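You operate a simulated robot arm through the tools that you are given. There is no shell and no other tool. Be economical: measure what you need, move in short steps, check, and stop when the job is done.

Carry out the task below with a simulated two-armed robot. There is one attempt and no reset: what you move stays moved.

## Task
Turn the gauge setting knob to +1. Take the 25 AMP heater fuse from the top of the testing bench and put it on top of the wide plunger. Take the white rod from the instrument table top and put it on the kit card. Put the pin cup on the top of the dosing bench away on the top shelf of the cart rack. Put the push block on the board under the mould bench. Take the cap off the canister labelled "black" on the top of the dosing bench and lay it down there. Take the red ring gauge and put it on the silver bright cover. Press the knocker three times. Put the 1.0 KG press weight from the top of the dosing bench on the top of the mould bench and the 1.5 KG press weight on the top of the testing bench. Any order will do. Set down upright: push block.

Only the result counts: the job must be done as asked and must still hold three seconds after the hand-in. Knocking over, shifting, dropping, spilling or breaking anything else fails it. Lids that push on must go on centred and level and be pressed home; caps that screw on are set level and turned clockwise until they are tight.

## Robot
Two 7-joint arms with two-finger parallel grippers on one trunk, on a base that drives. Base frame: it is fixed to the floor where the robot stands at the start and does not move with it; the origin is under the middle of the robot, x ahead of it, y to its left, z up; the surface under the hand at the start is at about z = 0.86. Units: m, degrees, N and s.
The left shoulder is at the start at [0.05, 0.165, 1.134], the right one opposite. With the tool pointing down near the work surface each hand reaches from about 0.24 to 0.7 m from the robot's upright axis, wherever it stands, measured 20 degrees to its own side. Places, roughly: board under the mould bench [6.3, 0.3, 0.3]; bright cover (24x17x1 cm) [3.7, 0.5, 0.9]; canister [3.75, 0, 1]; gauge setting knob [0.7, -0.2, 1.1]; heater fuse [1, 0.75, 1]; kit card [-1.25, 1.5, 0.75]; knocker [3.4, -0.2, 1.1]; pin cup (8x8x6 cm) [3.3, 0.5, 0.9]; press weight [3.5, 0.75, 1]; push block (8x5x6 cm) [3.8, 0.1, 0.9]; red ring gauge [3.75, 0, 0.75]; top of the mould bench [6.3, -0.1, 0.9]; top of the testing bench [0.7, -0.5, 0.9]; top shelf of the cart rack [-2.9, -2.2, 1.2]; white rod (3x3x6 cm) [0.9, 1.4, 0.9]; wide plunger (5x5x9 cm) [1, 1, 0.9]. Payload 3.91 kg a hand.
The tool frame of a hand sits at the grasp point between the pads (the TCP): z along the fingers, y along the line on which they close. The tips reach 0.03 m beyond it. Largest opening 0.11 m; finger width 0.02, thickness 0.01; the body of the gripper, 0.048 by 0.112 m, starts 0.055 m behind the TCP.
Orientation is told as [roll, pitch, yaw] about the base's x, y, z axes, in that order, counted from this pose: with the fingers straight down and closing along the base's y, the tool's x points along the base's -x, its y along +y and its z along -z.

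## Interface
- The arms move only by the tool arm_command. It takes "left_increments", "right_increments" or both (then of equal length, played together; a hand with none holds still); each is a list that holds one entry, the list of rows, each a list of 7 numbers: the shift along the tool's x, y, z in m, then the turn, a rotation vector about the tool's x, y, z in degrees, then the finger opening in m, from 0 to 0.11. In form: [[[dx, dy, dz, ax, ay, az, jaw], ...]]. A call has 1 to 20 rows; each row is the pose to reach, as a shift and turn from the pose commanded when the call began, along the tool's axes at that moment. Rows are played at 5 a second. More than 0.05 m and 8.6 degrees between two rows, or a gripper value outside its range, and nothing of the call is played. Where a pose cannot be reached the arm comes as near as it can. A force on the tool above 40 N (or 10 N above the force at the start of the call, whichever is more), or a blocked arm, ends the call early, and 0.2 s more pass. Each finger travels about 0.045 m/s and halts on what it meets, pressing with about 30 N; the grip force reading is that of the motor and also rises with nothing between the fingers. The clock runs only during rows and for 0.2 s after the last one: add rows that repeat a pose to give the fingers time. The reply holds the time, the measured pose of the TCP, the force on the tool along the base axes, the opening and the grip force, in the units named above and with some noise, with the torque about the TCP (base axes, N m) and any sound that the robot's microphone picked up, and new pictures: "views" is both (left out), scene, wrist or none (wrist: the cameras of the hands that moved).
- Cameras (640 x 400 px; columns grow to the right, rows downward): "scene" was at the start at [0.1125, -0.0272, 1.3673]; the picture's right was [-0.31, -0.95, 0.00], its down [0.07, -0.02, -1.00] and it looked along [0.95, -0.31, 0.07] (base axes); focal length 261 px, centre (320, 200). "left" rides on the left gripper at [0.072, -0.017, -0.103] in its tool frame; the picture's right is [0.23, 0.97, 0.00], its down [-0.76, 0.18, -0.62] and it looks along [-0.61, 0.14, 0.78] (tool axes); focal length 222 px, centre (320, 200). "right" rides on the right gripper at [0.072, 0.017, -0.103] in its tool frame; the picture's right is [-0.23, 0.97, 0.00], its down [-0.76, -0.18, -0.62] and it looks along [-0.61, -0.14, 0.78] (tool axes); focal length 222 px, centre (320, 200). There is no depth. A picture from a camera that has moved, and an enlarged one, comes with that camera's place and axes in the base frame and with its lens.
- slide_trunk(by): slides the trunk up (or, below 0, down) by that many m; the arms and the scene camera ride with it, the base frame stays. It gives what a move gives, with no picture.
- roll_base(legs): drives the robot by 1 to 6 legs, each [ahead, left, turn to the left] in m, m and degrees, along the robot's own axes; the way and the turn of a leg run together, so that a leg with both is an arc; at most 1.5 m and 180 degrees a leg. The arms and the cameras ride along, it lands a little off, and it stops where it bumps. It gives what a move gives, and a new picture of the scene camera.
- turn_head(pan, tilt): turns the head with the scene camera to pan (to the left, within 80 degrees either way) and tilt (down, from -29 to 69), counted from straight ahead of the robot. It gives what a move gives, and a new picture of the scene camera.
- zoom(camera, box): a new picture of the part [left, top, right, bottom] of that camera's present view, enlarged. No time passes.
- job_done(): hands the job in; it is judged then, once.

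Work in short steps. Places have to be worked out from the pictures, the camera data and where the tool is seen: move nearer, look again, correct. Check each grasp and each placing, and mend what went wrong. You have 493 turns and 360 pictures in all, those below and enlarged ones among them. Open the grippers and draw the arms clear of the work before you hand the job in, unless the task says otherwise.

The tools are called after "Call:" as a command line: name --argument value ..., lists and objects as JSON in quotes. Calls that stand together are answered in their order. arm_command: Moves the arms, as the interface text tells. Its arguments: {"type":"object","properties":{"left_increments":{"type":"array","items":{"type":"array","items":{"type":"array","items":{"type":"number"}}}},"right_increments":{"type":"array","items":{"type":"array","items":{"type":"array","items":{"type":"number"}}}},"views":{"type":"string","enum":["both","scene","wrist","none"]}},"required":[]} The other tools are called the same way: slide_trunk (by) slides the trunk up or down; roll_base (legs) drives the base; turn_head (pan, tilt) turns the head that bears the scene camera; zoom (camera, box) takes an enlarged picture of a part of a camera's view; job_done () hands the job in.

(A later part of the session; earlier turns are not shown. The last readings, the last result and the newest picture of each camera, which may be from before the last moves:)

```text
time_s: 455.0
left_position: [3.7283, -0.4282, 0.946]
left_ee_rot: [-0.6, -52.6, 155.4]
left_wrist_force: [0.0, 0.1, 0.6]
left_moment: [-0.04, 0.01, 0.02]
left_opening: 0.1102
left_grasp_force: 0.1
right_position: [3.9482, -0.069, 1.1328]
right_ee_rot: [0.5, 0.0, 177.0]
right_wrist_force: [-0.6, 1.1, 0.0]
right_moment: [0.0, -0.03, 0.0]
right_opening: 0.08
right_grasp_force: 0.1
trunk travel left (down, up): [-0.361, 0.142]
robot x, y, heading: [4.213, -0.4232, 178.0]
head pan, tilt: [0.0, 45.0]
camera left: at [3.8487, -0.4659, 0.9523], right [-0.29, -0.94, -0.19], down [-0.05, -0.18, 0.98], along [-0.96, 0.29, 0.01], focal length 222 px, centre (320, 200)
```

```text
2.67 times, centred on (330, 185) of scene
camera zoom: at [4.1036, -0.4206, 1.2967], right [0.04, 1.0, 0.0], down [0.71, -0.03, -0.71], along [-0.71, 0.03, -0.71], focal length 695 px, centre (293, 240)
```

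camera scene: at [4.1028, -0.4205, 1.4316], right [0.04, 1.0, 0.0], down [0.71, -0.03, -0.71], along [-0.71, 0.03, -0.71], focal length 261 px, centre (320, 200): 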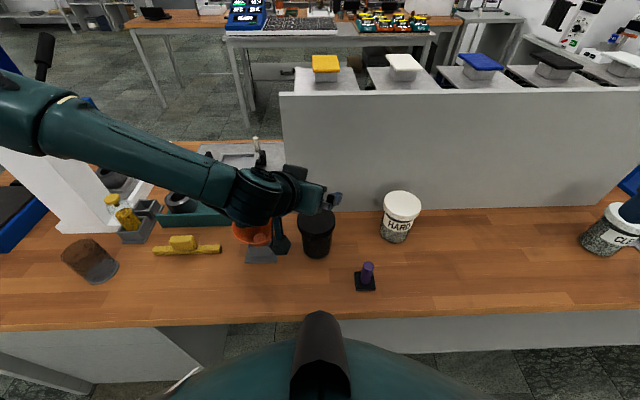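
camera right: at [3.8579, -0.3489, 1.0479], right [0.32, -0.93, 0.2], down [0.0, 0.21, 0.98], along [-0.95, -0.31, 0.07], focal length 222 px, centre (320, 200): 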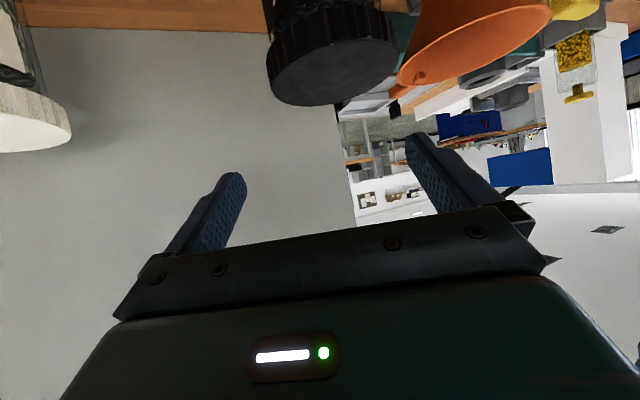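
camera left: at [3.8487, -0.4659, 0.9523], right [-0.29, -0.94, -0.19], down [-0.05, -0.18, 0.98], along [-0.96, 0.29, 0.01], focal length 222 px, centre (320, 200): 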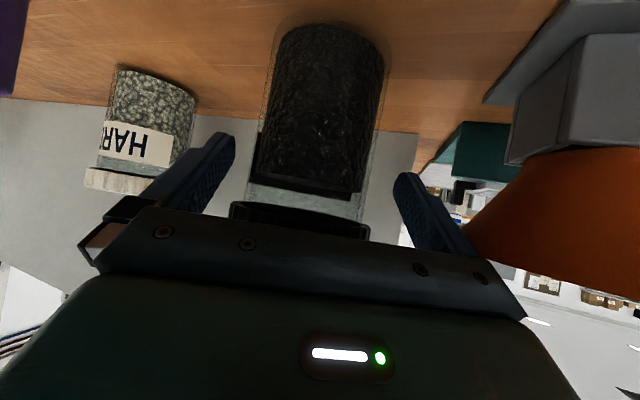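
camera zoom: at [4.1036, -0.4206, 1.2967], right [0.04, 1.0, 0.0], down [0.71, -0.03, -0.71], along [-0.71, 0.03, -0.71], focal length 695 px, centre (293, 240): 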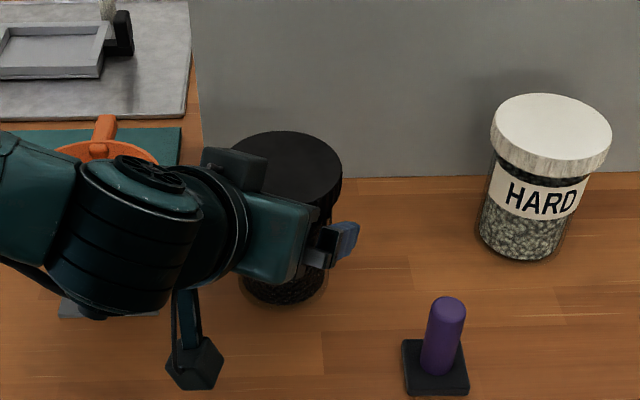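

Clear. I back off 6 mm for passing the cap, lower 5.5 cm, then return.

Call:
arm_command --left_increments '[[[0.005, 0, -0.0064, 0, 0, 0, 0.11], [0.005, 0, -0.0064, 0, 0, 0, 0.11]]]' --views "none"

Call:
slide_trunk --by -0.054

Call:
arm_command --left_increments '[[[0, 0, 0, 0, 0, 0, 0.11]]]' --views "wrist"

Call:
zoom --camera "scene" --box '[230, 90, 430, 240]'

```text
time_s: 455.6
left_position: [3.7342, -0.4317, 0.947]
left_ee_rot: [-0.6, -52.6, 155.3]
left_wrist_force: [0.8, 1.0, 0.8]
left_moment: [-0.06, 0.02, 0.03]
left_opening: 0.1098
left_grasp_force: 0.0
right_position: [3.9498, -0.0678, 1.1317]
right_ee_rot: [0.5, 0.0, 177.0]
right_wrist_force: [-0.5, -0.2, -0.5]
right_moment: [-0.05, 0.02, 0.02]
right_opening: 0.0799
right_grasp_force: 0.0
trunk travel left (down, up): [-0.361, 0.142]
robot x, y, heading: [4.2143, -0.4242, 177.9]
head pan, tilt: [0.0, 45.0]
```

```text
time_s: 456.5
left_position: [3.7343, -0.4321, 0.8921]
left_ee_rot: [-0.7, -52.5, 155.3]
left_wrist_force: [-0.4, -0.2, -0.2]
left_moment: [0.0, 0.02, -0.02]
left_opening: 0.1103
left_grasp_force: 0.1
right_position: [3.95, -0.0688, 1.0784]
right_ee_rot: [0.5, -0.1, 176.9]
right_wrist_force: [-0.4, -1.1, 0.3]
right_moment: [0.01, 0.05, -0.01]
right_opening: 0.08
right_grasp_force: 0.1
trunk travel left (down, up): [-0.307, 0.196]
robot x, y, heading: [4.2091, -0.4235, 178.1]
head pan, tilt: [0.0, 45.0]
```

```text
time_s: 456.9
left_position: [3.7347, -0.4336, 0.8924]
left_ee_rot: [-0.5, -52.6, 155.4]
left_wrist_force: [-0.8, 0.2, 0.1]
left_moment: [0.04, -0.02, 0.01]
left_opening: 0.1102
left_grasp_force: 0.0
right_position: [3.9502, -0.0687, 1.0785]
right_ee_rot: [0.5, -0.1, 177.0]
right_wrist_force: [0.5, -1.3, -0.6]
right_moment: [-0.01, 0.03, 0.0]
right_opening: 0.0801
right_grasp_force: 0.0
trunk travel left (down, up): [-0.307, 0.196]
robot x, y, heading: [4.2163, -0.4254, 178.2]
head pan, tilt: [0.0, 45.0]
camera left: at [3.8553, -0.4697, 0.8983], right [-0.29, -0.94, -0.19], down [-0.05, -0.18, 0.98], along [-0.96, 0.29, 0.01], focal length 222 px, centre (320, 200)
```

left: 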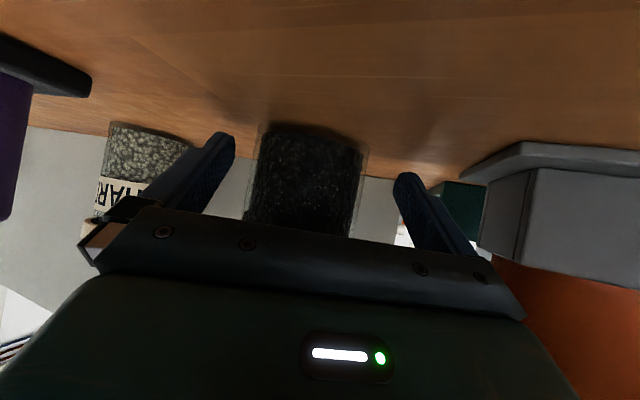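

```text
2.67 times, centred on (330, 165) of scene
camera zoom: at [4.1036, -0.4206, 1.2427], right [0.04, 1.0, 0.0], down [0.71, -0.03, -0.71], along [-0.71, 0.03, -0.71], focal length 695 px, centre (293, 293)
```

zoom: 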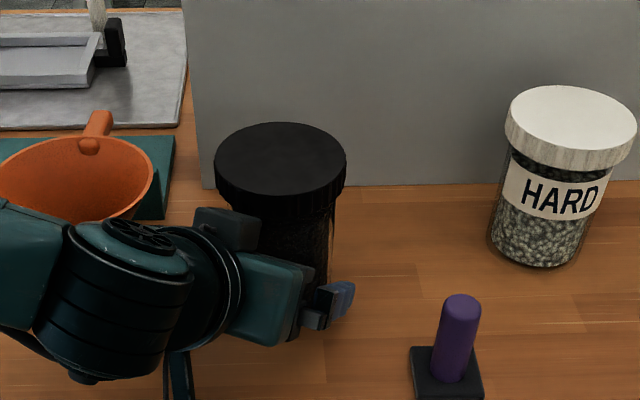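

The body is between the fingers. Move forward 12 mm and close on it.

Call:
arm_command --left_increments '[[[-0.0037, 0, 0.0048, 0, 0, 0, 0.11], [-0.0073, 0, 0.0095, 0, 0, 0, 0.11], [-0.0073, 0, 0.0095, 0, 0, 0, 0.09], [-0.0073, 0, 0.0095, 0, 0, 0, 0.07], [-0.0073, 0, 0.0095, 0, 0, 0, 0.05], [-0.0073, 0, 0.0095, 0, 0, 0, 0.05]]]' --views "wrist"

Call:
zoom --camera "scene" --box '[230, 90, 430, 240]'

```text
time_s: 458.3
left_position: [3.7233, -0.4269, 0.8921]
left_ee_rot: [-0.6, -52.5, 155.4]
left_wrist_force: [0.0, 1.6, 0.5]
left_moment: [0.0, 0.02, -0.01]
left_opening: 0.0734
left_grasp_force: 30.1
right_position: [3.9491, -0.069, 1.0793]
right_ee_rot: [0.6, -0.2, 177.0]
right_wrist_force: [0.8, 0.0, 0.1]
right_moment: [0.03, 0.01, -0.02]
right_opening: 0.0802
right_grasp_force: 0.0
trunk travel left (down, up): [-0.307, 0.196]
robot x, y, heading: [4.2143, -0.4271, 178.1]
head pan, tilt: [0.0, 45.0]
camera left: at [3.8448, -0.4644, 0.8978], right [-0.29, -0.94, -0.19], down [-0.05, -0.18, 0.98], along [-0.96, 0.29, 0.01], focal length 222 px, centre (320, 200)
```

left: 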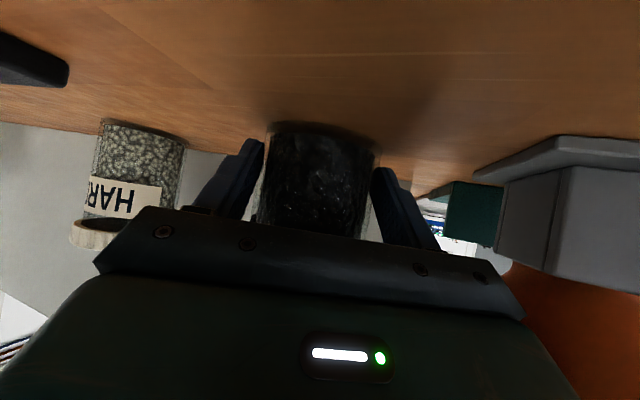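

```text
2.67 times, centred on (330, 165) of scene
camera zoom: at [4.1036, -0.4205, 1.2427], right [0.04, 1.0, 0.0], down [0.71, -0.03, -0.71], along [-0.71, 0.03, -0.71], focal length 695 px, centre (293, 293)
```

zoom: 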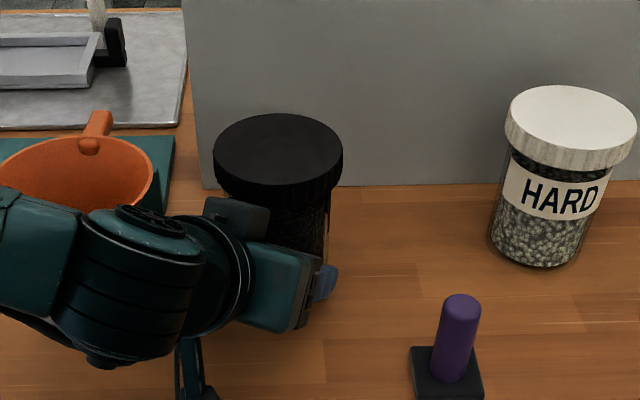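

Body held (7.3 cm). Cap centre now ≈[3.702,-0.413]. Bring the right hand over the cap, staying low (z≈1.03), turned to the starting angle.

Call:
arm_command --right_increments '[[[-0.0229, 0.0356, 0, 0, 0, -5, 0.1], [-0.0458, 0.0713, 0, 0, 0, -10, 0.11], [-0.0686, 0.1069, 0, 0, 0, -15, 0.11], [-0.0915, 0.1425, 0, 0, 0, -20, 0.11], [-0.1144, 0.178, 0.01, 0, 0, -25, 0.11], [-0.1373, 0.2138, 0.02, 0, 0, -30, 0.11], [-0.16, 0.2494, 0.03, 0, 0, -35, 0.11], [-0.183, 0.285, 0.03, 0, 0, -40, 0.11], [-0.206, 0.32, 0.03, 0, 0, -45, 0.11], [-0.2288, 0.3563, 0.03, 0, 0, -48, 0.11], [-0.2288, 0.3563, 0.03, 0, 0, -48, 0.11]]]'

```text
time_s: 460.7
left_position: [3.7237, -0.4266, 0.8925]
left_ee_rot: [-0.5, -52.6, 155.3]
left_wrist_force: [-0.6, 0.0, 2.2]
left_moment: [-0.1, 0.17, 0.0]
left_opening: 0.07
left_grasp_force: 30.1
right_position: [3.7951, -0.296, 1.0557]
right_ee_rot: [0.3, -0.4, -146.4]
right_wrist_force: [0.6, 0.6, 0.5]
right_moment: [-0.02, 0.0, 0.03]
right_opening: 0.1101
right_grasp_force: 0.1
right hand out of reach, approached as far as the arm can: row 7, 8, 9, 10, 11
trunk travel left (down, up): [-0.307, 0.196]
robot x, y, heading: [4.2156, -0.4265, 178.2]
head pan, tilt: [0.0, 45.0]
camera scene: at [4.1037, -0.4206, 1.2427], right [0.04, 1.0, 0.0], down [0.71, -0.03, -0.71], along [-0.71, 0.03, -0.71], focal length 261 px, centre (320, 200)
camera right: at [3.8637, -0.2687, 1.1571], right [0.35, -0.94, 0.01], down [-0.73, -0.27, 0.63], along [-0.59, -0.23, -0.78], focal length 222 px, centre (320, 200)
```

scene: 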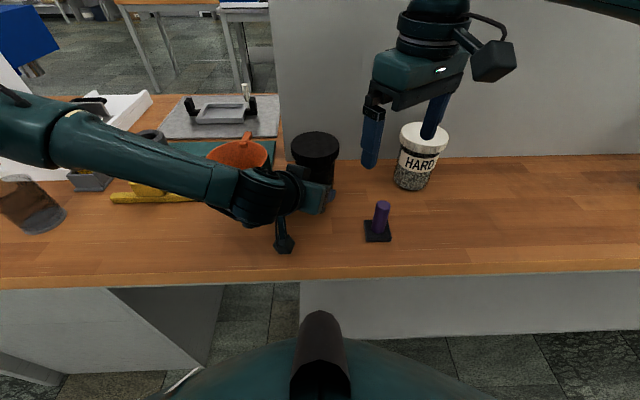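
right: 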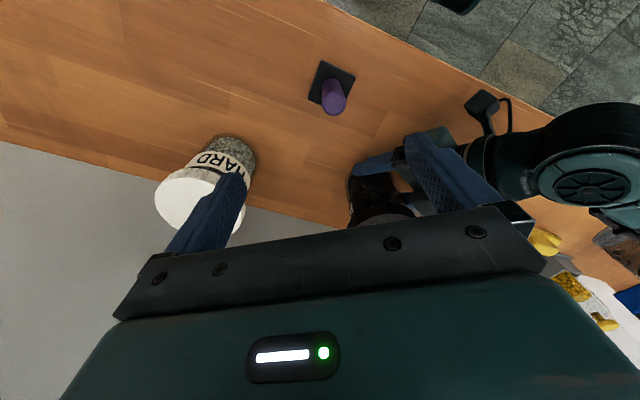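

Too high for the right arm's reach. Lower to z≈0.99 and then slide in with the fingers straddling the cap.

Call:
arm_command --right_increments '[[[0, 0, 0.02, 0, 0, -6, 0.11], [0, 0, 0.045, 0, 0, -12, 0.11], [0, 0, 0.066, 0, 0, -18, 0.11], [0, 0, 0.066, 0, 0, -18, 0.11]]]'

```text
time_s: 461.7
left_position: [3.723, -0.4265, 0.8918]
left_ee_rot: [-0.6, -52.6, 155.2]
left_wrist_force: [-0.3, -0.7, 3.3]
left_moment: [-0.14, 0.2, 0.04]
left_opening: 0.0702
left_grasp_force: 29.8
right_position: [3.796, -0.2996, 0.9909]
right_ee_rot: [0.2, -0.5, -128.3]
right_wrist_force: [0.0, -0.1, -0.5]
right_moment: [0.0, 0.0, 0.01]
right_opening: 0.1101
right_grasp_force: 0.0
trunk travel left (down, up): [-0.307, 0.196]
robot x, y, heading: [4.2159, -0.4235, 178.0]
head pan, tilt: [0.0, 45.0]
camera scene: at [4.1039, -0.4206, 1.2428], right [0.04, 1.0, 0.0], down [0.71, -0.03, -0.71], along [-0.71, 0.03, -0.71], focal length 261 px, centre (320, 200)
camera right: at [3.8554, -0.2528, 1.0922], right [0.62, -0.78, 0.01], down [-0.61, -0.48, 0.63], along [-0.49, -0.4, -0.78], focal length 222 px, centre (320, 200)
```

scene: 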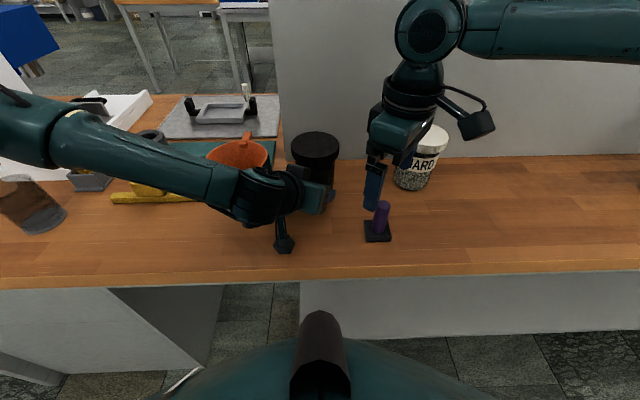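
right: 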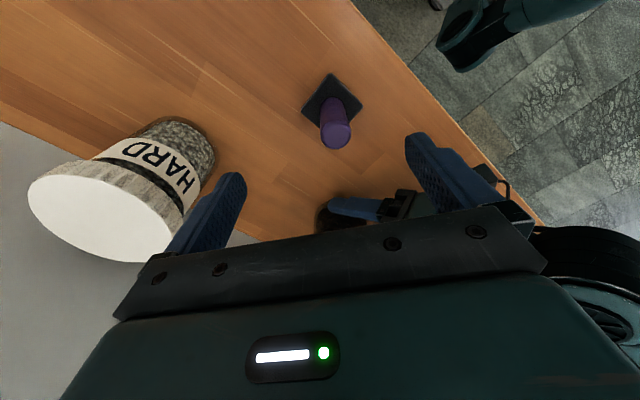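

Aligned along the approach line. Slide in 0.147 toward the cap at z≈0.995.

Call:
arm_command --right_increments '[[[-0.04, -0.001, -0.005, 0, 0, 0, 0.11], [-0.08, -0.002, -0.005, 0, 0, 0, 0.11], [-0.115, -0.003, -0.005, 0, 0, 0, 0.11], [-0.147, -0.004, -0.005, 0, 0, 0, 0.11], [-0.147, -0.004, -0.005, 0, 0, 0, 0.11]]]'

Call:
zoom --camera "scene" --box '[230, 90, 430, 240]'

```text
time_s: 462.9
left_position: [3.7246, -0.4267, 0.8925]
left_ee_rot: [-0.7, -52.6, 155.4]
left_wrist_force: [0.3, -0.4, 2.4]
left_moment: [-0.14, 0.17, 0.08]
left_opening: 0.07
left_grasp_force: 30.2
right_position: [3.7716, -0.2911, 1.0011]
right_ee_rot: [0.1, -0.6, -128.3]
right_wrist_force: [0.1, 0.0, -0.4]
right_moment: [0.0, -0.01, 0.01]
right_opening: 0.1101
right_grasp_force: 0.0
right hand out of reach, approached as far as the arm can: row 1, 2, 3, 4, 5
trunk travel left (down, up): [-0.307, 0.196]
robot x, y, heading: [4.2106, -0.4229, 177.7]
head pan, tilt: [0.0, 45.0]
camera scene: at [4.1039, -0.4206, 1.2428], right [0.04, 1.0, 0.0], down [0.71, -0.03, -0.71], along [-0.71, 0.03, -0.71], focal length 261 px, centre (320, 200)
camera right: at [3.832, -0.2425, 1.1017], right [0.62, -0.78, 0.01], down [-0.61, -0.48, 0.63], along [-0.49, -0.4, -0.78], focal length 222 px, centre (320, 200)
```

scene: 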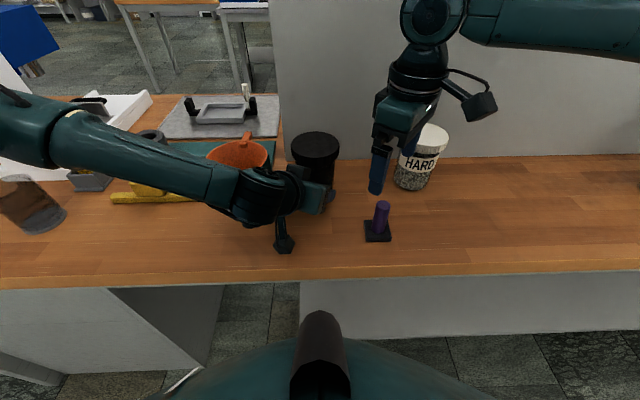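
right: 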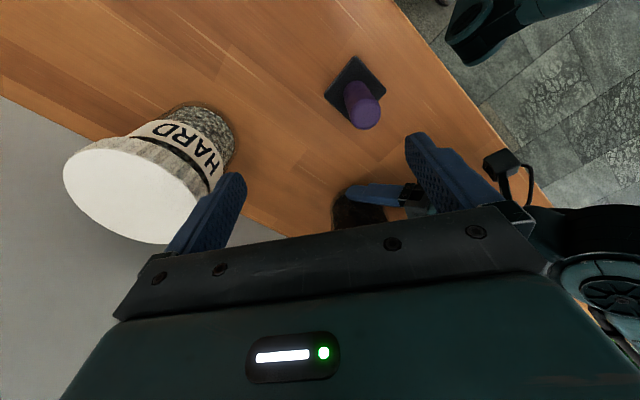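

```text
2.67 times, centred on (330, 165) of scene
camera zoom: at [4.1039, -0.4206, 1.2428], right [0.04, 1.0, 0.0], down [0.71, -0.03, -0.71], along [-0.71, 0.03, -0.71], focal length 695 px, centre (293, 293)
```

zoom: 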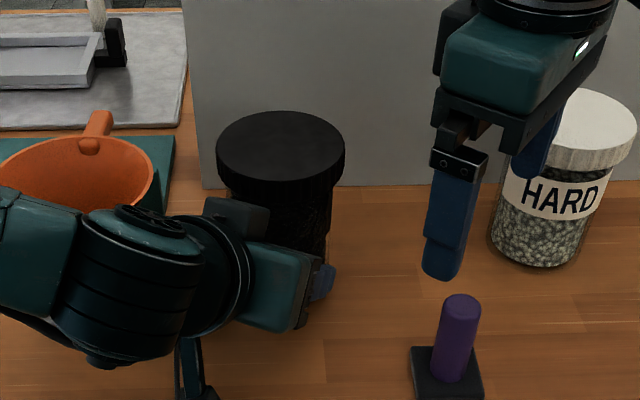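

I'll work in mid-air instead: lift the held canister with the trunk above the other things, then bring it toward the right hand.

Call:
slide_trunk --by 0.16

Call:
arm_command --left_increments '[[[0, -0.035, 0, 0, 0, 0, 0.05], [0.004, -0.07, -0.005, 0, 0, 0, 0.05], [0.01, -0.1, -0.012, 0, 0, 0, 0.05], [0.02, -0.12, -0.025, 0, 0, 0, 0.05], [0.02, -0.12, -0.025, 0, 0, 0, 0.05]]]'

```text
time_s: 464.8
left_position: [3.7245, -0.4271, 1.0506]
left_ee_rot: [-0.7, -52.5, 155.4]
left_wrist_force: [-1.1, -0.1, -1.0]
left_moment: [0.01, -0.07, 0.01]
left_opening: 0.0699
left_grasp_force: 30.2
right_position: [3.7724, -0.2906, 1.1603]
right_ee_rot: [0.2, -0.5, -128.4]
right_wrist_force: [-0.8, 0.4, -0.8]
right_moment: [0.0, 0.0, -0.02]
right_opening: 0.1102
right_grasp_force: 0.0
trunk travel left (down, up): [-0.467, 0.036]
robot x, y, heading: [4.2156, -0.4237, 178.0]
head pan, tilt: [0.0, 45.0]
```

```text
time_s: 465.9
left_position: [3.8038, -0.3321, 1.0513]
left_ee_rot: [-0.5, -52.5, 155.6]
left_wrist_force: [-8.4, -0.1, -3.4]
left_moment: [0.02, -0.87, -0.05]
left_opening: 0.0699
left_grasp_force: 29.6
right_position: [3.7731, -0.2889, 1.1604]
right_ee_rot: [0.3, -0.4, -128.2]
right_wrist_force: [9.2, 1.3, 1.3]
right_moment: [0.01, -0.23, 0.4]
right_opening: 0.11
right_grasp_force: 0.1
trunk travel left (down, up): [-0.467, 0.036]
robot x, y, heading: [4.2153, -0.4231, 177.9]
head pan, tilt: [0.0, 45.0]
camera scene: at [4.1033, -0.4206, 1.4027], right [0.04, 1.0, 0.0], down [0.71, -0.03, -0.71], along [-0.71, 0.03, -0.71], focal length 261 px, centre (320, 200)
camera left: at [3.9245, -0.3699, 1.0572], right [-0.29, -0.94, -0.19], down [-0.05, -0.18, 0.98], along [-0.96, 0.29, 0.01], focal length 222 px, centre (320, 200)
```

scene: 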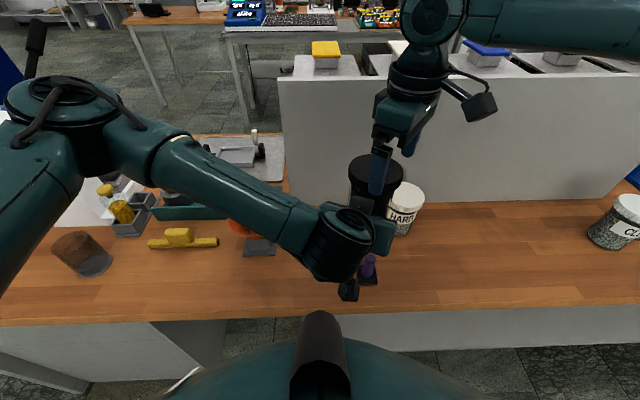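
left: 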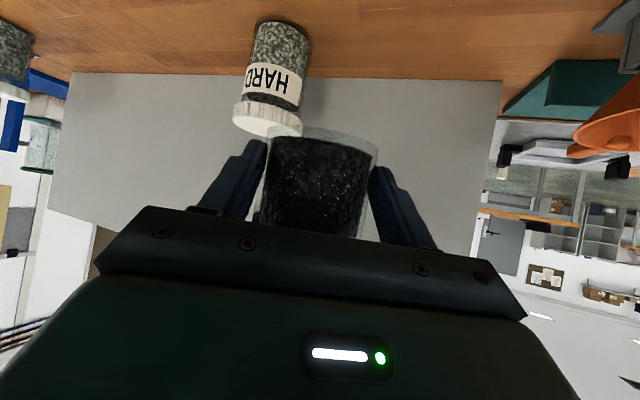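

The canister came up and touched the right fingers lightly. Back the left off 3 cm and raise the right hand.

Call:
arm_command --left_increments '[[[0, 0.02, 0, 0, 0, 0, 0.05], [0, 0.035, 0, 0, 0, 0, 0.05], [0, 0.035, 0, 0, 0, 0, 0.05]]]' --right_increments '[[[0, 0, 0, 0, 0, 0, 0.11], [0, 0, 0, 0, 0, 0, 0.11], [0, 0, -0.02, 0, 0, 0, 0.11]]]'

Call:
zoom --camera "scene" --box '[270, 80, 470, 300]'

```text
time_s: 466.8
left_position: [3.7915, -0.3634, 1.0515]
left_ee_rot: [-0.5, -52.4, 155.2]
left_wrist_force: [0.3, -0.3, -2.3]
left_moment: [-0.01, -0.07, -0.02]
left_opening: 0.0695
left_grasp_force: 29.5
right_position: [3.7721, -0.2884, 1.1794]
right_ee_rot: [0.2, -0.7, -128.4]
right_wrist_force: [-0.5, -0.7, 0.4]
right_moment: [0.02, 0.01, 0.01]
right_opening: 0.11
right_grasp_force: 0.2
trunk travel left (down, up): [-0.467, 0.036]
robot x, y, heading: [4.21, -0.4286, 178.1]
head pan, tilt: [0.0, 45.0]
camera scene: at [4.1036, -0.4204, 1.4027], right [0.04, 1.0, 0.0], down [0.71, -0.03, -0.71], along [-0.71, 0.03, -0.71], focal length 261 px, centre (320, 200)
camera right: at [3.8316, -0.2417, 1.2808], right [0.62, -0.78, 0.01], down [-0.61, -0.48, 0.63], along [-0.49, -0.4, -0.78], focal length 222 px, centre (320, 200)
camera left: at [3.9121, -0.4017, 1.0578], right [-0.29, -0.94, -0.19], down [-0.05, -0.18, 0.98], along [-0.96, 0.29, 0.0], focal length 222 px, centre (320, 200)
```

scene: 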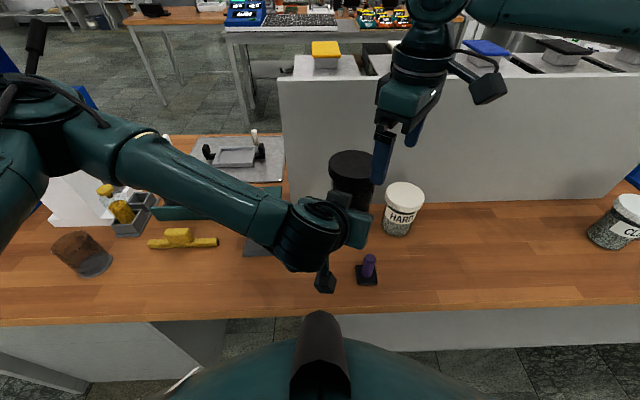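
right: 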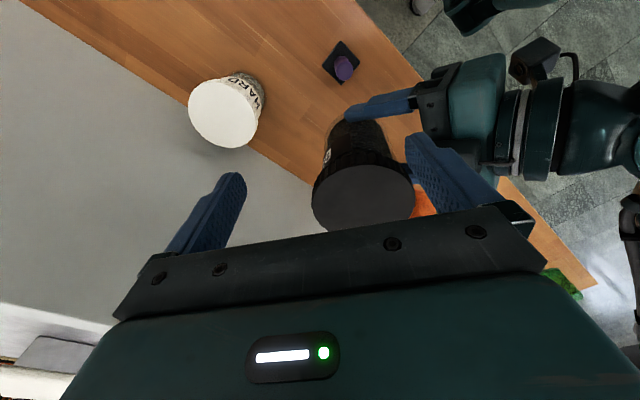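
left: 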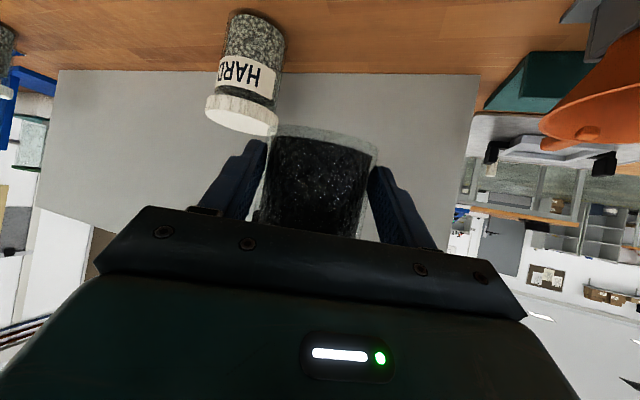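

```text
1.82 times, centred on (370, 190) of scene
camera zoom: at [4.1036, -0.4204, 1.4027], right [0.04, 1.0, 0.0], down [0.71, -0.03, -0.71], along [-0.71, 0.03, -0.71], focal length 474 px, centre (229, 218)
```

zoom: 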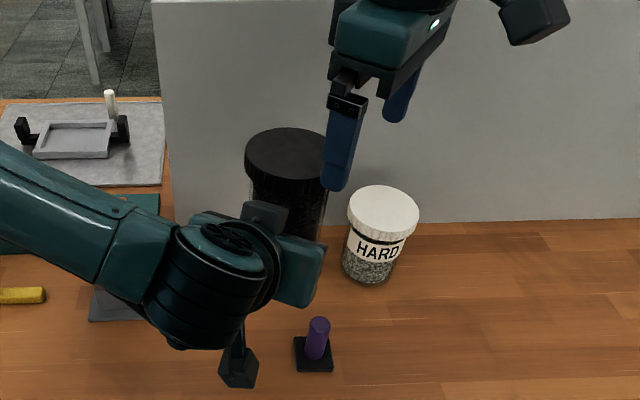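

Cap ≈[3.766,-0.347], top z 1.133; right fingertips are 1.6 cm above. Move the canister 6 cm under the right hand.

Call:
arm_command --left_increments '[[[-0.006, -0.028, 0.0076, 0, 0, 0, 0.05], [-0.0117, -0.056, 0.0153, 0, 0, 0, 0.05], [-0.0117, -0.056, 0.0153, 0, 0, 0, 0.05]]]' --right_increments '[[[0, 0, 0, 0, 0, 0, 0.11], [0, 0, 0, 0, 0, 0, 0.11], [0, 0, 0, 0, 0, 0, 0.11]]]' --views "wrist"

```text
time_s: 467.6
left_position: [3.7967, -0.3054, 1.0515]
left_ee_rot: [-0.6, -52.4, 155.4]
left_wrist_force: [-0.2, -0.2, -1.0]
left_moment: [0.01, -0.01, 0.01]
left_opening: 0.0697
left_grasp_force: 29.8
right_position: [3.773, -0.29, 1.1788]
right_ee_rot: [0.2, -0.6, -128.3]
right_wrist_force: [0.2, 0.0, 1.2]
right_moment: [0.0, 0.01, 0.01]
right_opening: 0.1103
right_grasp_force: 0.0
trunk travel left (down, up): [-0.467, 0.036]
robot x, y, heading: [4.2129, -0.4241, 177.9]
head pan, tilt: [0.0, 45.0]
camera right: at [3.8314, -0.2422, 1.2808], right [0.62, -0.78, 0.01], down [-0.61, -0.48, 0.63], along [-0.49, -0.4, -0.78], focal length 222 px, centre (320, 200)
camera left: at [3.9176, -0.3435, 1.0577], right [-0.29, -0.94, -0.19], down [-0.05, -0.18, 0.98], along [-0.96, 0.29, 0.01], focal length 222 px, centre (320, 200)
```

right: 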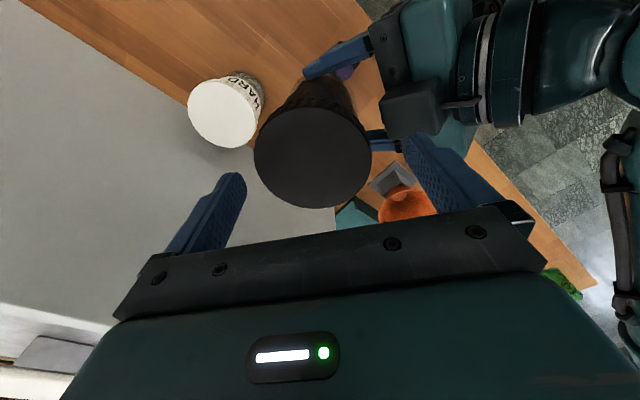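
left: 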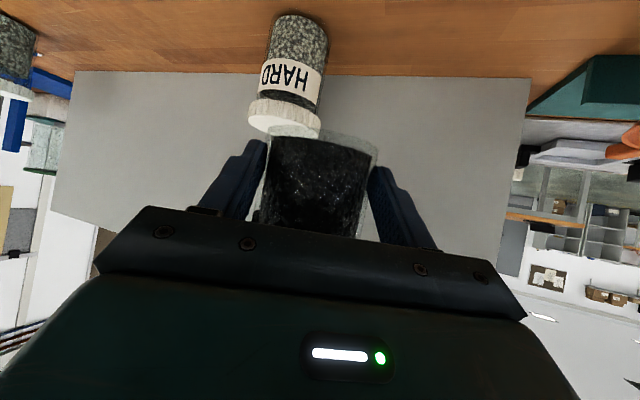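

Cap centre ≈[3.767,-0.289]. Centre the right hand, lower 3 cm and close on the cap.

Call:
arm_command --right_increments '[[[-0.003, -0.005, 0, 0, 0, 0, 0.11], [-0.003, -0.005, 0.016, 0, 0, 0, 0.11], [-0.003, -0.005, 0.031, 0, 0, 0, 0.11], [-0.003, -0.005, 0.031, 0, 0, 0, 0.09], [-0.003, -0.005, 0.031, 0, 0, 0, 0.07], [-0.003, -0.005, 0.031, 0, 0, 0, 0.06]]]' --views "wrist"

Call:
zoom --camera "scene" --box '[270, 80, 470, 300]'

```text
time_s: 468.9
left_position: [3.7968, -0.3059, 1.0524]
left_ee_rot: [-0.6, -52.6, 155.2]
left_wrist_force: [4.9, 1.5, -12.5]
left_moment: [-0.22, -0.26, -0.11]
left_opening: 0.0698
left_grasp_force: 29.8
right_position: [3.7675, -0.2861, 1.1478]
right_ee_rot: [0.3, -0.6, -128.4]
right_wrist_force: [-5.5, -0.7, 11.3]
right_moment: [-0.14, 0.32, -0.01]
right_opening: 0.0857
right_grasp_force: 30.0
right hand out of reach, approached as far as the arm can: row 1
trunk travel left (down, up): [-0.467, 0.036]
robot x, y, heading: [4.2151, -0.4256, 178.0]
head pan, tilt: [0.0, 45.0]
camera right: at [3.8268, -0.2393, 1.2489], right [0.62, -0.78, 0.0], down [-0.61, -0.48, 0.63], along [-0.49, -0.4, -0.78], focal length 222 px, centre (320, 200)
```

right: 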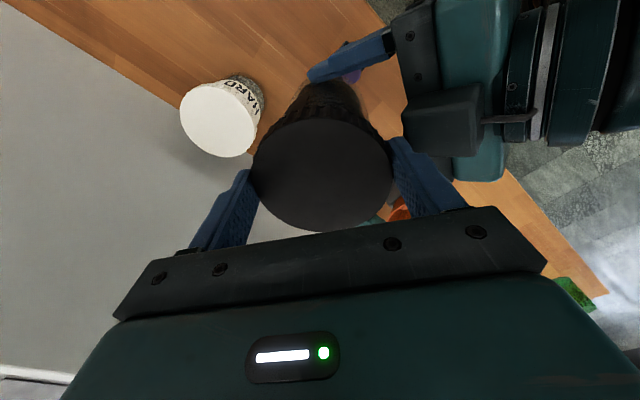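

```text
1.82 times, centred on (370, 190) of scene
camera zoom: at [4.1034, -0.4205, 1.4027], right [0.04, 1.0, 0.0], down [0.71, -0.03, -0.71], along [-0.71, 0.03, -0.71], focal length 474 px, centre (229, 218)
```

zoom: 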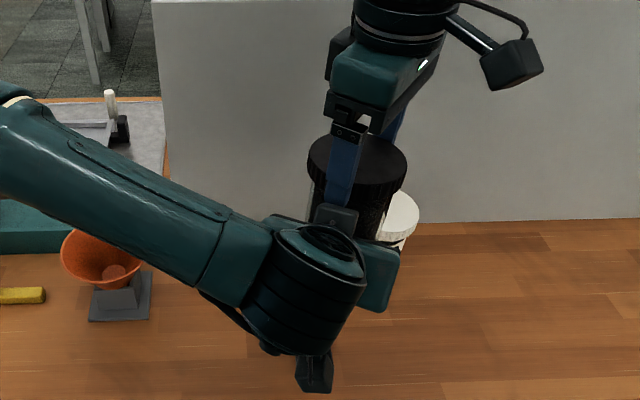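

Both hold; there's 11 N between the hands, so I relieve 3 mm while turning counter-clockwise 40°.

Call:
arm_command --right_increments '[[[0, 0, -0.003, 0, 0, 0, 0.06], [0, 0, -0.003, 0, 0, -8, 0.06], [0, 0, -0.003, 0, 0, -16, 0.06], [0, 0, -0.003, 0, 0, -24, 0.06], [0, 0, -0.003, 0, 0, -32, 0.06], [0, 0, -0.003, 0, 0, -40, 0.06]]]' --views "none"

Call:
zoom --camera "scene" --box '[270, 80, 470, 300]'

```text
time_s: 470.4
left_position: [3.7955, -0.3062, 1.0507]
left_ee_rot: [-0.5, -52.5, 155.5]
left_wrist_force: [7.7, -4.3, -2.7]
left_moment: [0.32, 0.45, 0.16]
left_opening: 0.0698
left_grasp_force: 30.4
right_position: [3.7693, -0.2872, 1.1533]
right_ee_rot: [-0.1, -0.4, -88.1]
right_wrist_force: [-7.0, 4.3, 0.4]
right_moment: [0.15, 0.19, -0.23]
right_opening: 0.0854
right_grasp_force: 30.0
trunk travel left (down, up): [-0.467, 0.036]
robot x, y, heading: [4.2157, -0.4219, 177.8]
head pan, tilt: [0.0, 45.0]
```

```text
1.82 times, centred on (370, 190) of scene
camera zoom: at [4.1034, -0.4205, 1.4027], right [0.04, 1.0, 0.0], down [0.71, -0.03, -0.71], along [-0.71, 0.03, -0.71], focal length 474 px, centre (229, 218)
```

zoom: 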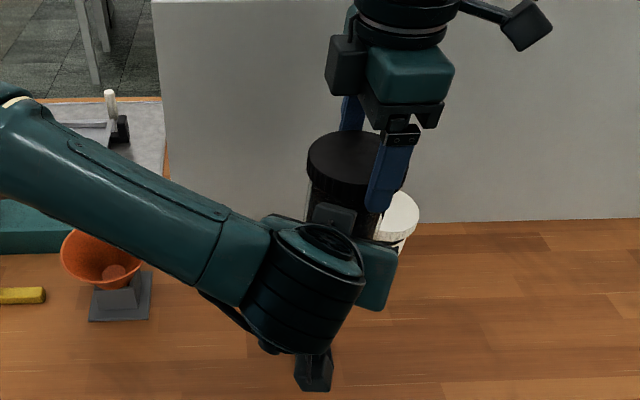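

Turning against the held body. Continue 48°.

Call:
arm_command --right_increments '[[[0, 0, 0, 0, 0, -8, 0.06], [0, 0, 0, 0, 0, -16, 0.06], [0, 0, 0, 0, 0, -24, 0.06], [0, 0, -0.001, 0, 0, -32, 0.06], [0, 0, -0.001, 0, 0, -40, 0.06], [0, 0, -0.001, 0, 0, -48, 0.06]]]' --views "wrist"

```text
time_s: 471.8
left_position: [3.7973, -0.305, 1.0522]
left_ee_rot: [-0.6, -52.5, 155.1]
left_wrist_force: [12.3, 5.2, -1.3]
left_moment: [-0.35, 0.75, -0.11]
left_opening: 0.0699
left_grasp_force: 30.1
right_position: [3.7675, -0.2877, 1.1552]
right_ee_rot: [-0.8, -0.3, -40.3]
right_wrist_force: [-11.0, -3.4, -0.1]
right_moment: [-0.17, 0.35, -0.23]
right_opening: 0.0859
right_grasp_force: 30.0
trunk travel left (down, up): [-0.467, 0.036]
robot x, y, heading: [4.2109, -0.4251, 177.9]
head pan, tilt: [0.0, 45.0]
camera right: at [3.7244, -0.2265, 1.2551], right [0.8, 0.6, -0.01], down [0.47, -0.62, 0.63], along [0.37, -0.51, -0.78], focal length 222 px, centre (320, 200)
```

right: 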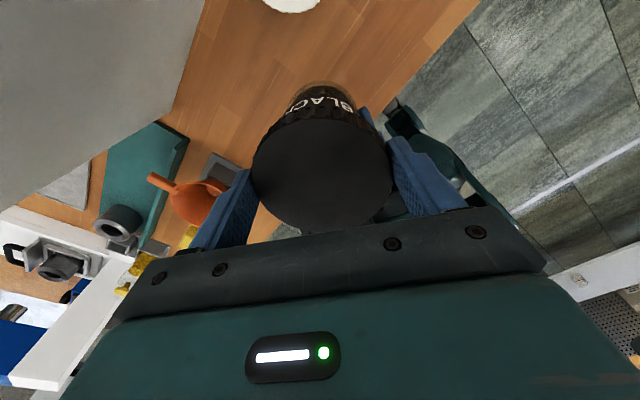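

Continue turning (no obstacles in mid-air).

Call:
arm_command --right_increments '[[[0, 0, 0, 0, 0, -8, 0.06], [0, 0, 0, 0, 0, -16, 0.06], [0, 0, -0.001, 0, 0, -24, 0.06], [0, 0, -0.001, 0, 0, -32, 0.06], [0, 0, -0.001, 0, 0, -40, 0.06], [0, 0, -0.002, 0, 0, -48, 0.06], [0, 0, -0.002, 0, 0, -56, 0.06], [0, 0, -0.002, 0, 0, -64, 0.06], [0, 0, -0.002, 0, 0, -72, 0.06]]]' --views "wrist"

Call:
zoom --camera "scene" --box '[270, 80, 470, 300]'

```text
time_s: 473.8
left_position: [3.7973, -0.3059, 1.0516]
left_ee_rot: [-0.6, -52.5, 155.3]
left_wrist_force: [2.4, 20.2, -2.5]
left_moment: [-1.56, 0.18, -0.2]
left_opening: 0.0717
left_grasp_force: 30.1
right_position: [3.7689, -0.2895, 1.1568]
right_ee_rot: [-0.6, 0.8, 31.8]
right_wrist_force: [-2.6, -20.2, -0.1]
right_moment: [-0.63, 0.01, -0.41]
right_opening: 0.0857
right_grasp_force: 29.7
trunk travel left (down, up): [-0.467, 0.036]
robot x, y, heading: [4.2098, -0.425, 177.9]
head pan, tilt: [0.0, 45.0]
camera right: at [3.6985, -0.3104, 1.2578], right [-0.32, 0.95, -0.01], down [0.74, 0.26, 0.62], along [0.59, 0.19, -0.79], focal length 222 px, centre (320, 200)
```

right: 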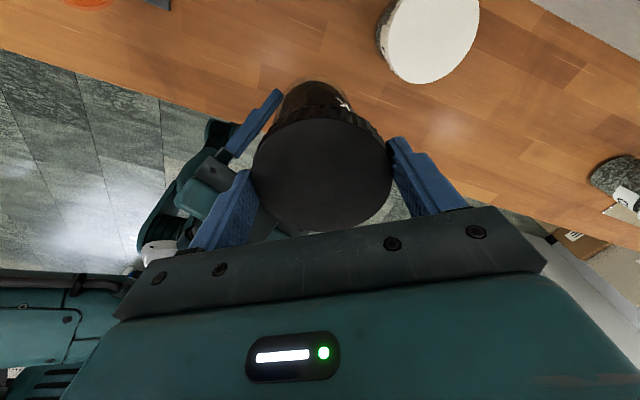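

```text
1.82 times, centred on (370, 190) of scene
camera zoom: at [4.1034, -0.4205, 1.4027], right [0.04, 1.0, 0.0], down [0.71, -0.03, -0.71], along [-0.71, 0.03, -0.71], focal length 474 px, centre (229, 218)
```

zoom: 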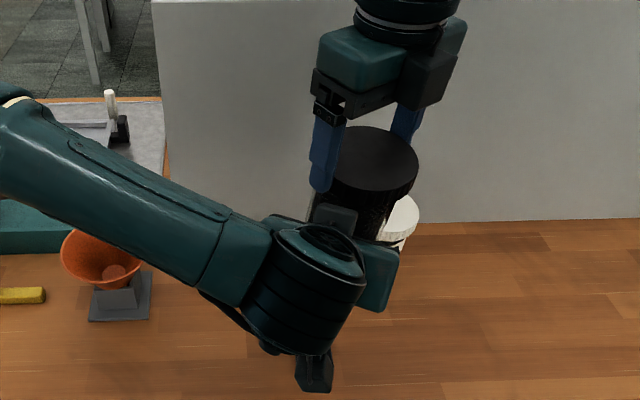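

160° turned. Test: pull the cap up 6 mm and read the force.

Call:
arm_command --right_increments '[[[0, 0, -0.003, 0, 0, 0, 0.06], [0, 0, -0.006, 0, 0, 0, 0.06]]]' --views "none"

```text
time_s: 474.4
left_position: [3.7954, -0.3051, 1.0522]
left_ee_rot: [-0.5, -52.7, 155.3]
left_wrist_force: [3.4, 17.5, 6.2]
left_moment: [-1.47, 0.34, -0.32]
left_opening: 0.0717
left_grasp_force: 30.1
right_position: [3.7681, -0.2894, 1.1606]
right_ee_rot: [-0.6, 0.6, 31.7]
right_wrist_force: [-3.2, -18.5, -7.8]
right_moment: [-0.24, 0.13, -0.19]
right_opening: 0.0856
right_grasp_force: 30.4
trunk travel left (down, up): [-0.467, 0.036]
robot x, y, heading: [4.216, -0.4253, 177.8]
head pan, tilt: [0.0, 45.0]
```

Still held by the thread. Regrip: open and turn back 144°.

Call:
arm_command --right_increments '[[[0, 0, 0.002, 0, 0, 0, 0.09], [0, 0, 0.002, 0, 0, 0, 0.11], [0, 0, 0, 0, 0, 8, 0.11], [0, 0, 0, 0, 0, 16, 0.11], [0, 0, 0, 0, 0, 24, 0.11], [0, 0, 0, 0, 0, 32, 0.11], [0, 0, 0, 0, 0, 40, 0.11], [0, 0, 0, 0, 0, 48, 0.11], [0, 0, 0, 0, 0, 56, 0.11], [0, 0, 0, 0, 0, 64, 0.11], [0, 0, 0, 0, 0, 72, 0.11], [0, 0, 0, 0, 0, 80, 0.11], [0, 0, 0, 0, 0, 88, 0.11], [0, 0, 0, 0, 0, 96, 0.11], [0, 0, 0, 0, 0, 104, 0.11], [0, 0, 0, 0, 0, 112, 0.11], [0, 0, 0, 0, 0, 120, 0.11], [0, 0, 0, 0, 0, 128, 0.11], [0, 0, 0, 0, 0, 136, 0.11], [0, 0, 0, 0, 0, 144, 0.11]]]' --views "wrist"

```text
time_s: 478.6
left_position: [3.799, -0.3053, 1.0519]
left_ee_rot: [-0.6, -52.6, 155.1]
left_wrist_force: [1.3, 0.5, -7.5]
left_moment: [0.02, 0.21, 0.07]
left_opening: 0.0698
left_grasp_force: 29.6
right_position: [3.7683, -0.2894, 1.1627]
right_ee_rot: [0.0, -1.0, -112.4]
right_wrist_force: [-1.6, 0.7, 5.5]
right_moment: [-0.21, -0.29, -0.04]
right_opening: 0.1098
right_grasp_force: 0.1
trunk travel left (down, up): [-0.467, 0.036]
robot x, y, heading: [4.213, -0.4233, 178.1]
head pan, tilt: [0.0, 45.0]
camera right: at [3.8129, -0.2269, 1.263], right [0.81, -0.58, 0.0], down [-0.45, -0.63, 0.64], along [-0.37, -0.52, -0.77], focal length 222 px, centre (320, 200)
```

right: 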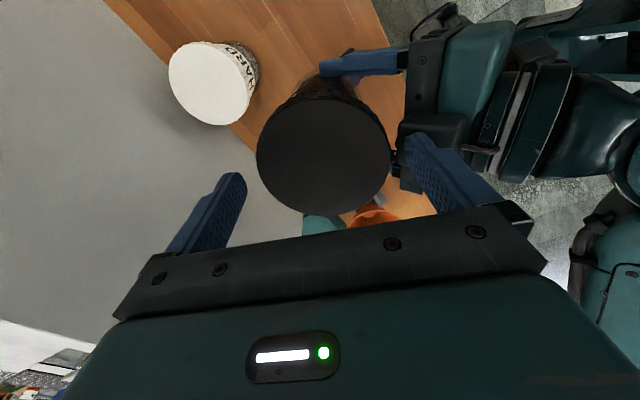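

The finger sits on the left hand's small box; rotate 32° on, centre, lower to 1.150 and grip.

Call:
arm_command --right_increments '[[[0.003, 0.002, -0.004, 0, 0, -8, 0.11], [0.007, 0.004, -0.004, 0, 0, -16, 0.11], [0.007, 0.004, -0.004, 0, 0, -24, 0.11], [0.007, 0.004, -0.004, 0, 0, -32, 0.11], [0.007, 0.004, 0.005, 0, 0, -36, 0.11], [0.007, 0.004, 0.013, 0, 0, -36, 0.11], [0.007, 0.004, 0.013, 0, 0, -36, 0.09], [0.007, 0.004, 0.013, 0, 0, -36, 0.07], [0.007, 0.004, 0.013, 0, 0, -36, 0.06]]]' --views "wrist"

```text
time_s: 480.6
left_position: [3.7986, -0.3053, 1.0518]
left_ee_rot: [-0.8, -52.4, 154.9]
left_wrist_force: [15.7, 6.6, -2.2]
left_moment: [-0.65, 0.78, -0.36]
left_opening: 0.07
left_grasp_force: 29.4
right_position: [3.7716, -0.284, 1.1488]
right_ee_rot: [-0.6, -0.4, -76.3]
right_wrist_force: [-16.0, -7.1, 1.5]
right_moment: [-0.01, 0.7, -0.16]
right_opening: 0.0849
right_grasp_force: 30.0
trunk travel left (down, up): [-0.467, 0.036]
robot x, y, heading: [4.213, -0.4253, 177.9]
head pan, tilt: [0.0, 45.0]
camera right: at [3.7728, -0.2084, 1.25], right [1.0, 0.01, -0.01], down [0.01, -0.77, 0.63], along [0.0, -0.63, -0.77], focal length 222 px, centre (320, 200)
```

right: 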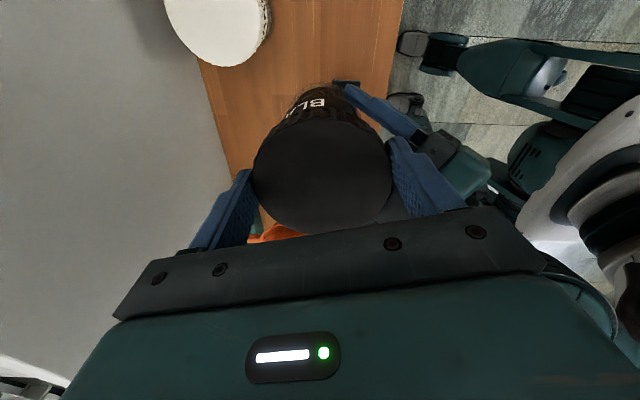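

Relieve the side load (3 mm) and turn another 136° counter-clockwise.

Call:
arm_command --right_increments '[[[-0.001, -0.003, 0, 0, 0, 0, 0.06], [-0.001, -0.003, 0, 0, 0, -8, 0.06], [-0.001, -0.003, 0, 0, 0, -16, 0.06], [-0.001, -0.003, 0, 0, 0, -24, 0.06], [-0.001, -0.003, 0, 0, 0, -32, 0.06], [-0.001, -0.003, -0.001, 0, 0, -40, 0.06], [-0.001, -0.003, -0.001, 0, 0, -48, 0.06], [-0.001, -0.003, -0.001, 0, 0, -56, 0.06], [-0.001, -0.003, -0.001, 0, 0, -64, 0.06], [-0.001, -0.003, -0.002, 0, 0, -72, 0.06], [-0.001, -0.003, -0.002, 0, 0, -80, 0.06], [-0.001, -0.003, -0.002, 0, 0, -88, 0.06], [-0.001, -0.003, -0.002, 0, 0, -96, 0.06], [-0.001, -0.003, -0.003, 0, 0, -104, 0.06], [-0.001, -0.003, -0.003, 0, 0, -112, 0.06], [-0.001, -0.003, -0.003, 0, 0, -120, 0.06], [-0.001, -0.003, -0.003, 0, 0, -128, 0.06], [-0.001, -0.003, -0.003, 0, 0, -136, 0.06]]]' --views "wrist"

Call:
zoom --camera "scene" --box '[270, 80, 470, 300]'

```text
time_s: 482.0
left_position: [3.8004, -0.3041, 1.0512]
left_ee_rot: [-0.7, -52.4, 154.9]
left_wrist_force: [8.8, -1.4, 0.4]
left_moment: [0.42, 1.1, 0.66]
left_opening: 0.0718
left_grasp_force: 30.1
right_position: [3.7651, -0.2815, 1.1501]
right_ee_rot: [-1.0, 0.5, -38.3]
right_wrist_force: [-9.4, 1.8, -3.7]
right_moment: [-0.13, -0.2, -0.72]
right_opening: 0.0814
right_grasp_force: 30.1
trunk travel left (down, up): [-0.467, 0.036]
robot x, y, heading: [4.2126, -0.4231, 178.2]
head pan, tilt: [0.0, 45.0]
stopped in row 7 (left hand): the force on the tool passed its limit at 42 N (the readings are from after the stop); the commanded pose is now the measured one
camera right: at [3.7212, -0.2232, 1.2519], right [0.78, 0.62, -0.02], down [0.5, -0.61, 0.62], along [0.37, -0.49, -0.79], focal length 222 px, centre (320, 200)
```

right: 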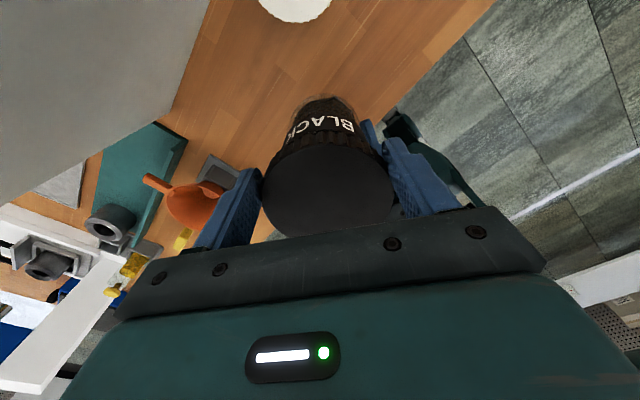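

```text
1.82 times, centred on (370, 190) of scene
camera zoom: at [4.1034, -0.4204, 1.4027], right [0.04, 1.0, 0.0], down [0.71, -0.03, -0.71], along [-0.71, 0.03, -0.71], focal length 474 px, centre (229, 218)
```

zoom: 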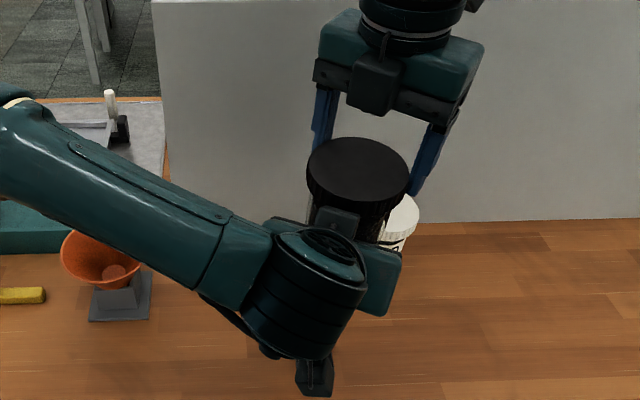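

Slipped off-centre. Open, recentre on the cap ([3.772,-0.283]) and regrip here.

Call:
arm_command --right_increments '[[[0, 0, 0, 0, 0, 0, 0.1], [-0.003, 0.0015, 0, 0, 0, 0, 0.105], [-0.0064, 0.003, 0, 0, 0, 0, 0.105], [-0.0064, 0.003, 0, 0, 0, 0, 0.105]]]' --views "wrist"

```text
time_s: 483.0
left_position: [3.7993, -0.3055, 1.0516]
left_ee_rot: [-0.6, -52.4, 155.0]
left_wrist_force: [0.8, 0.1, -1.5]
left_moment: [-0.01, -0.05, 0.0]
left_opening: 0.0701
left_grasp_force: 30.2
right_position: [3.7735, -0.2847, 1.1488]
right_ee_rot: [-0.8, 0.6, -37.9]
right_wrist_force: [-0.2, 0.7, 0.0]
right_moment: [-0.01, 0.04, 0.0]
right_opening: 0.1053
right_grasp_force: 0.0
trunk travel left (down, up): [-0.467, 0.036]
robot x, y, heading: [4.2096, -0.4226, 178.1]
head pan, tilt: [0.0, 45.0]
camera right: at [3.7291, -0.2255, 1.2519], right [0.78, 0.63, -0.02], down [0.5, -0.6, 0.62], along [0.38, -0.49, -0.79], focal length 222 px, centre (320, 200)
```

right: 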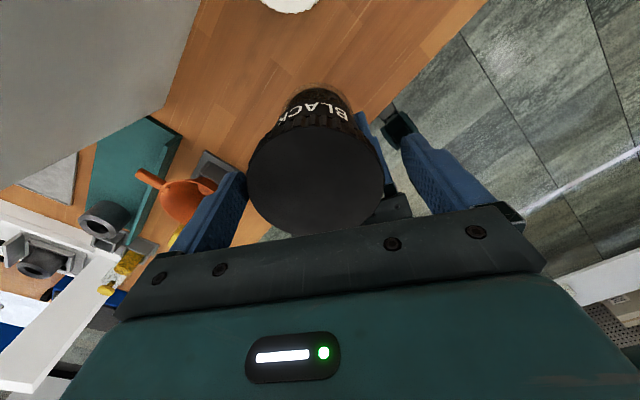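

Centred. Close and turn another 96°.

Call:
arm_command --right_increments '[[[0, 0, 0, 0, 0, 0, 0.085], [0, 0, 0, 0, 0, 0, 0.06], [0, 0, 0, 0, 0, 0, 0.06], [0, 0, 0, 0, 0, -8, 0.06], [0, 0, 0, 0, 0, -16, 0.06], [0, 0, 0, 0, 0, -24, 0.06], [0, 0, 0, 0, 0, -32, 0.06], [0, 0, -0.001, 0, 0, -40, 0.06], [0, 0, -0.001, 0, 0, -48, 0.06], [0, 0, -0.001, 0, 0, -56, 0.06], [0, 0, -0.001, 0, 0, -64, 0.06], [0, 0, -0.002, 0, 0, -72, 0.06], [0, 0, -0.002, 0, 0, -80, 0.06], [0, 0, -0.002, 0, 0, -88, 0.06], [0, 0, -0.002, 0, 0, -96, 0.06]]]' --views "wrist"

```text
time_s: 484.3
left_position: [3.8043, -0.3029, 1.0503]
left_ee_rot: [-0.7, -52.2, 154.3]
left_wrist_force: [6.4, -0.1, -0.5]
left_moment: [0.16, 1.08, 0.51]
left_opening: 0.0718
left_grasp_force: 30.3
right_position: [3.7678, -0.2829, 1.1514]
right_ee_rot: [-1.2, 1.6, -19.1]
right_wrist_force: [-6.1, 0.1, -0.7]
right_moment: [-0.14, -0.42, -0.64]
right_opening: 0.0814
right_grasp_force: 30.8
trunk travel left (down, up): [-0.467, 0.036]
robot x, y, heading: [4.214, -0.4287, 177.9]
head pan, tilt: [0.0, 45.0]
stopped in row 6 (left hand): the force on the tool passed its limit at 41 N (the readings are from after the stop); the commanded pose is now the measured one
camera right: at [3.7087, -0.2419, 1.2548], right [0.53, 0.85, -0.03], down [0.68, -0.41, 0.61], along [0.5, -0.34, -0.8], focal length 222 px, centre (320, 200)
```

right: 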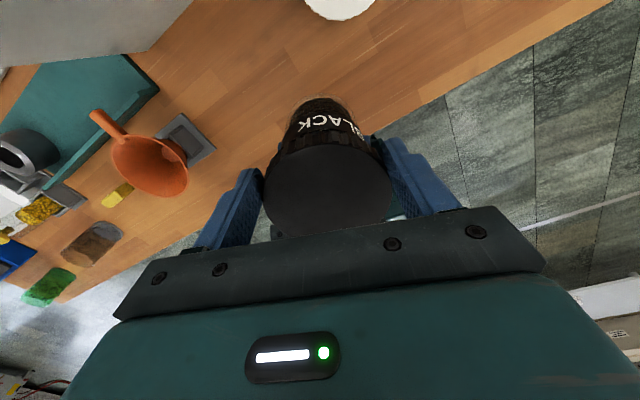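

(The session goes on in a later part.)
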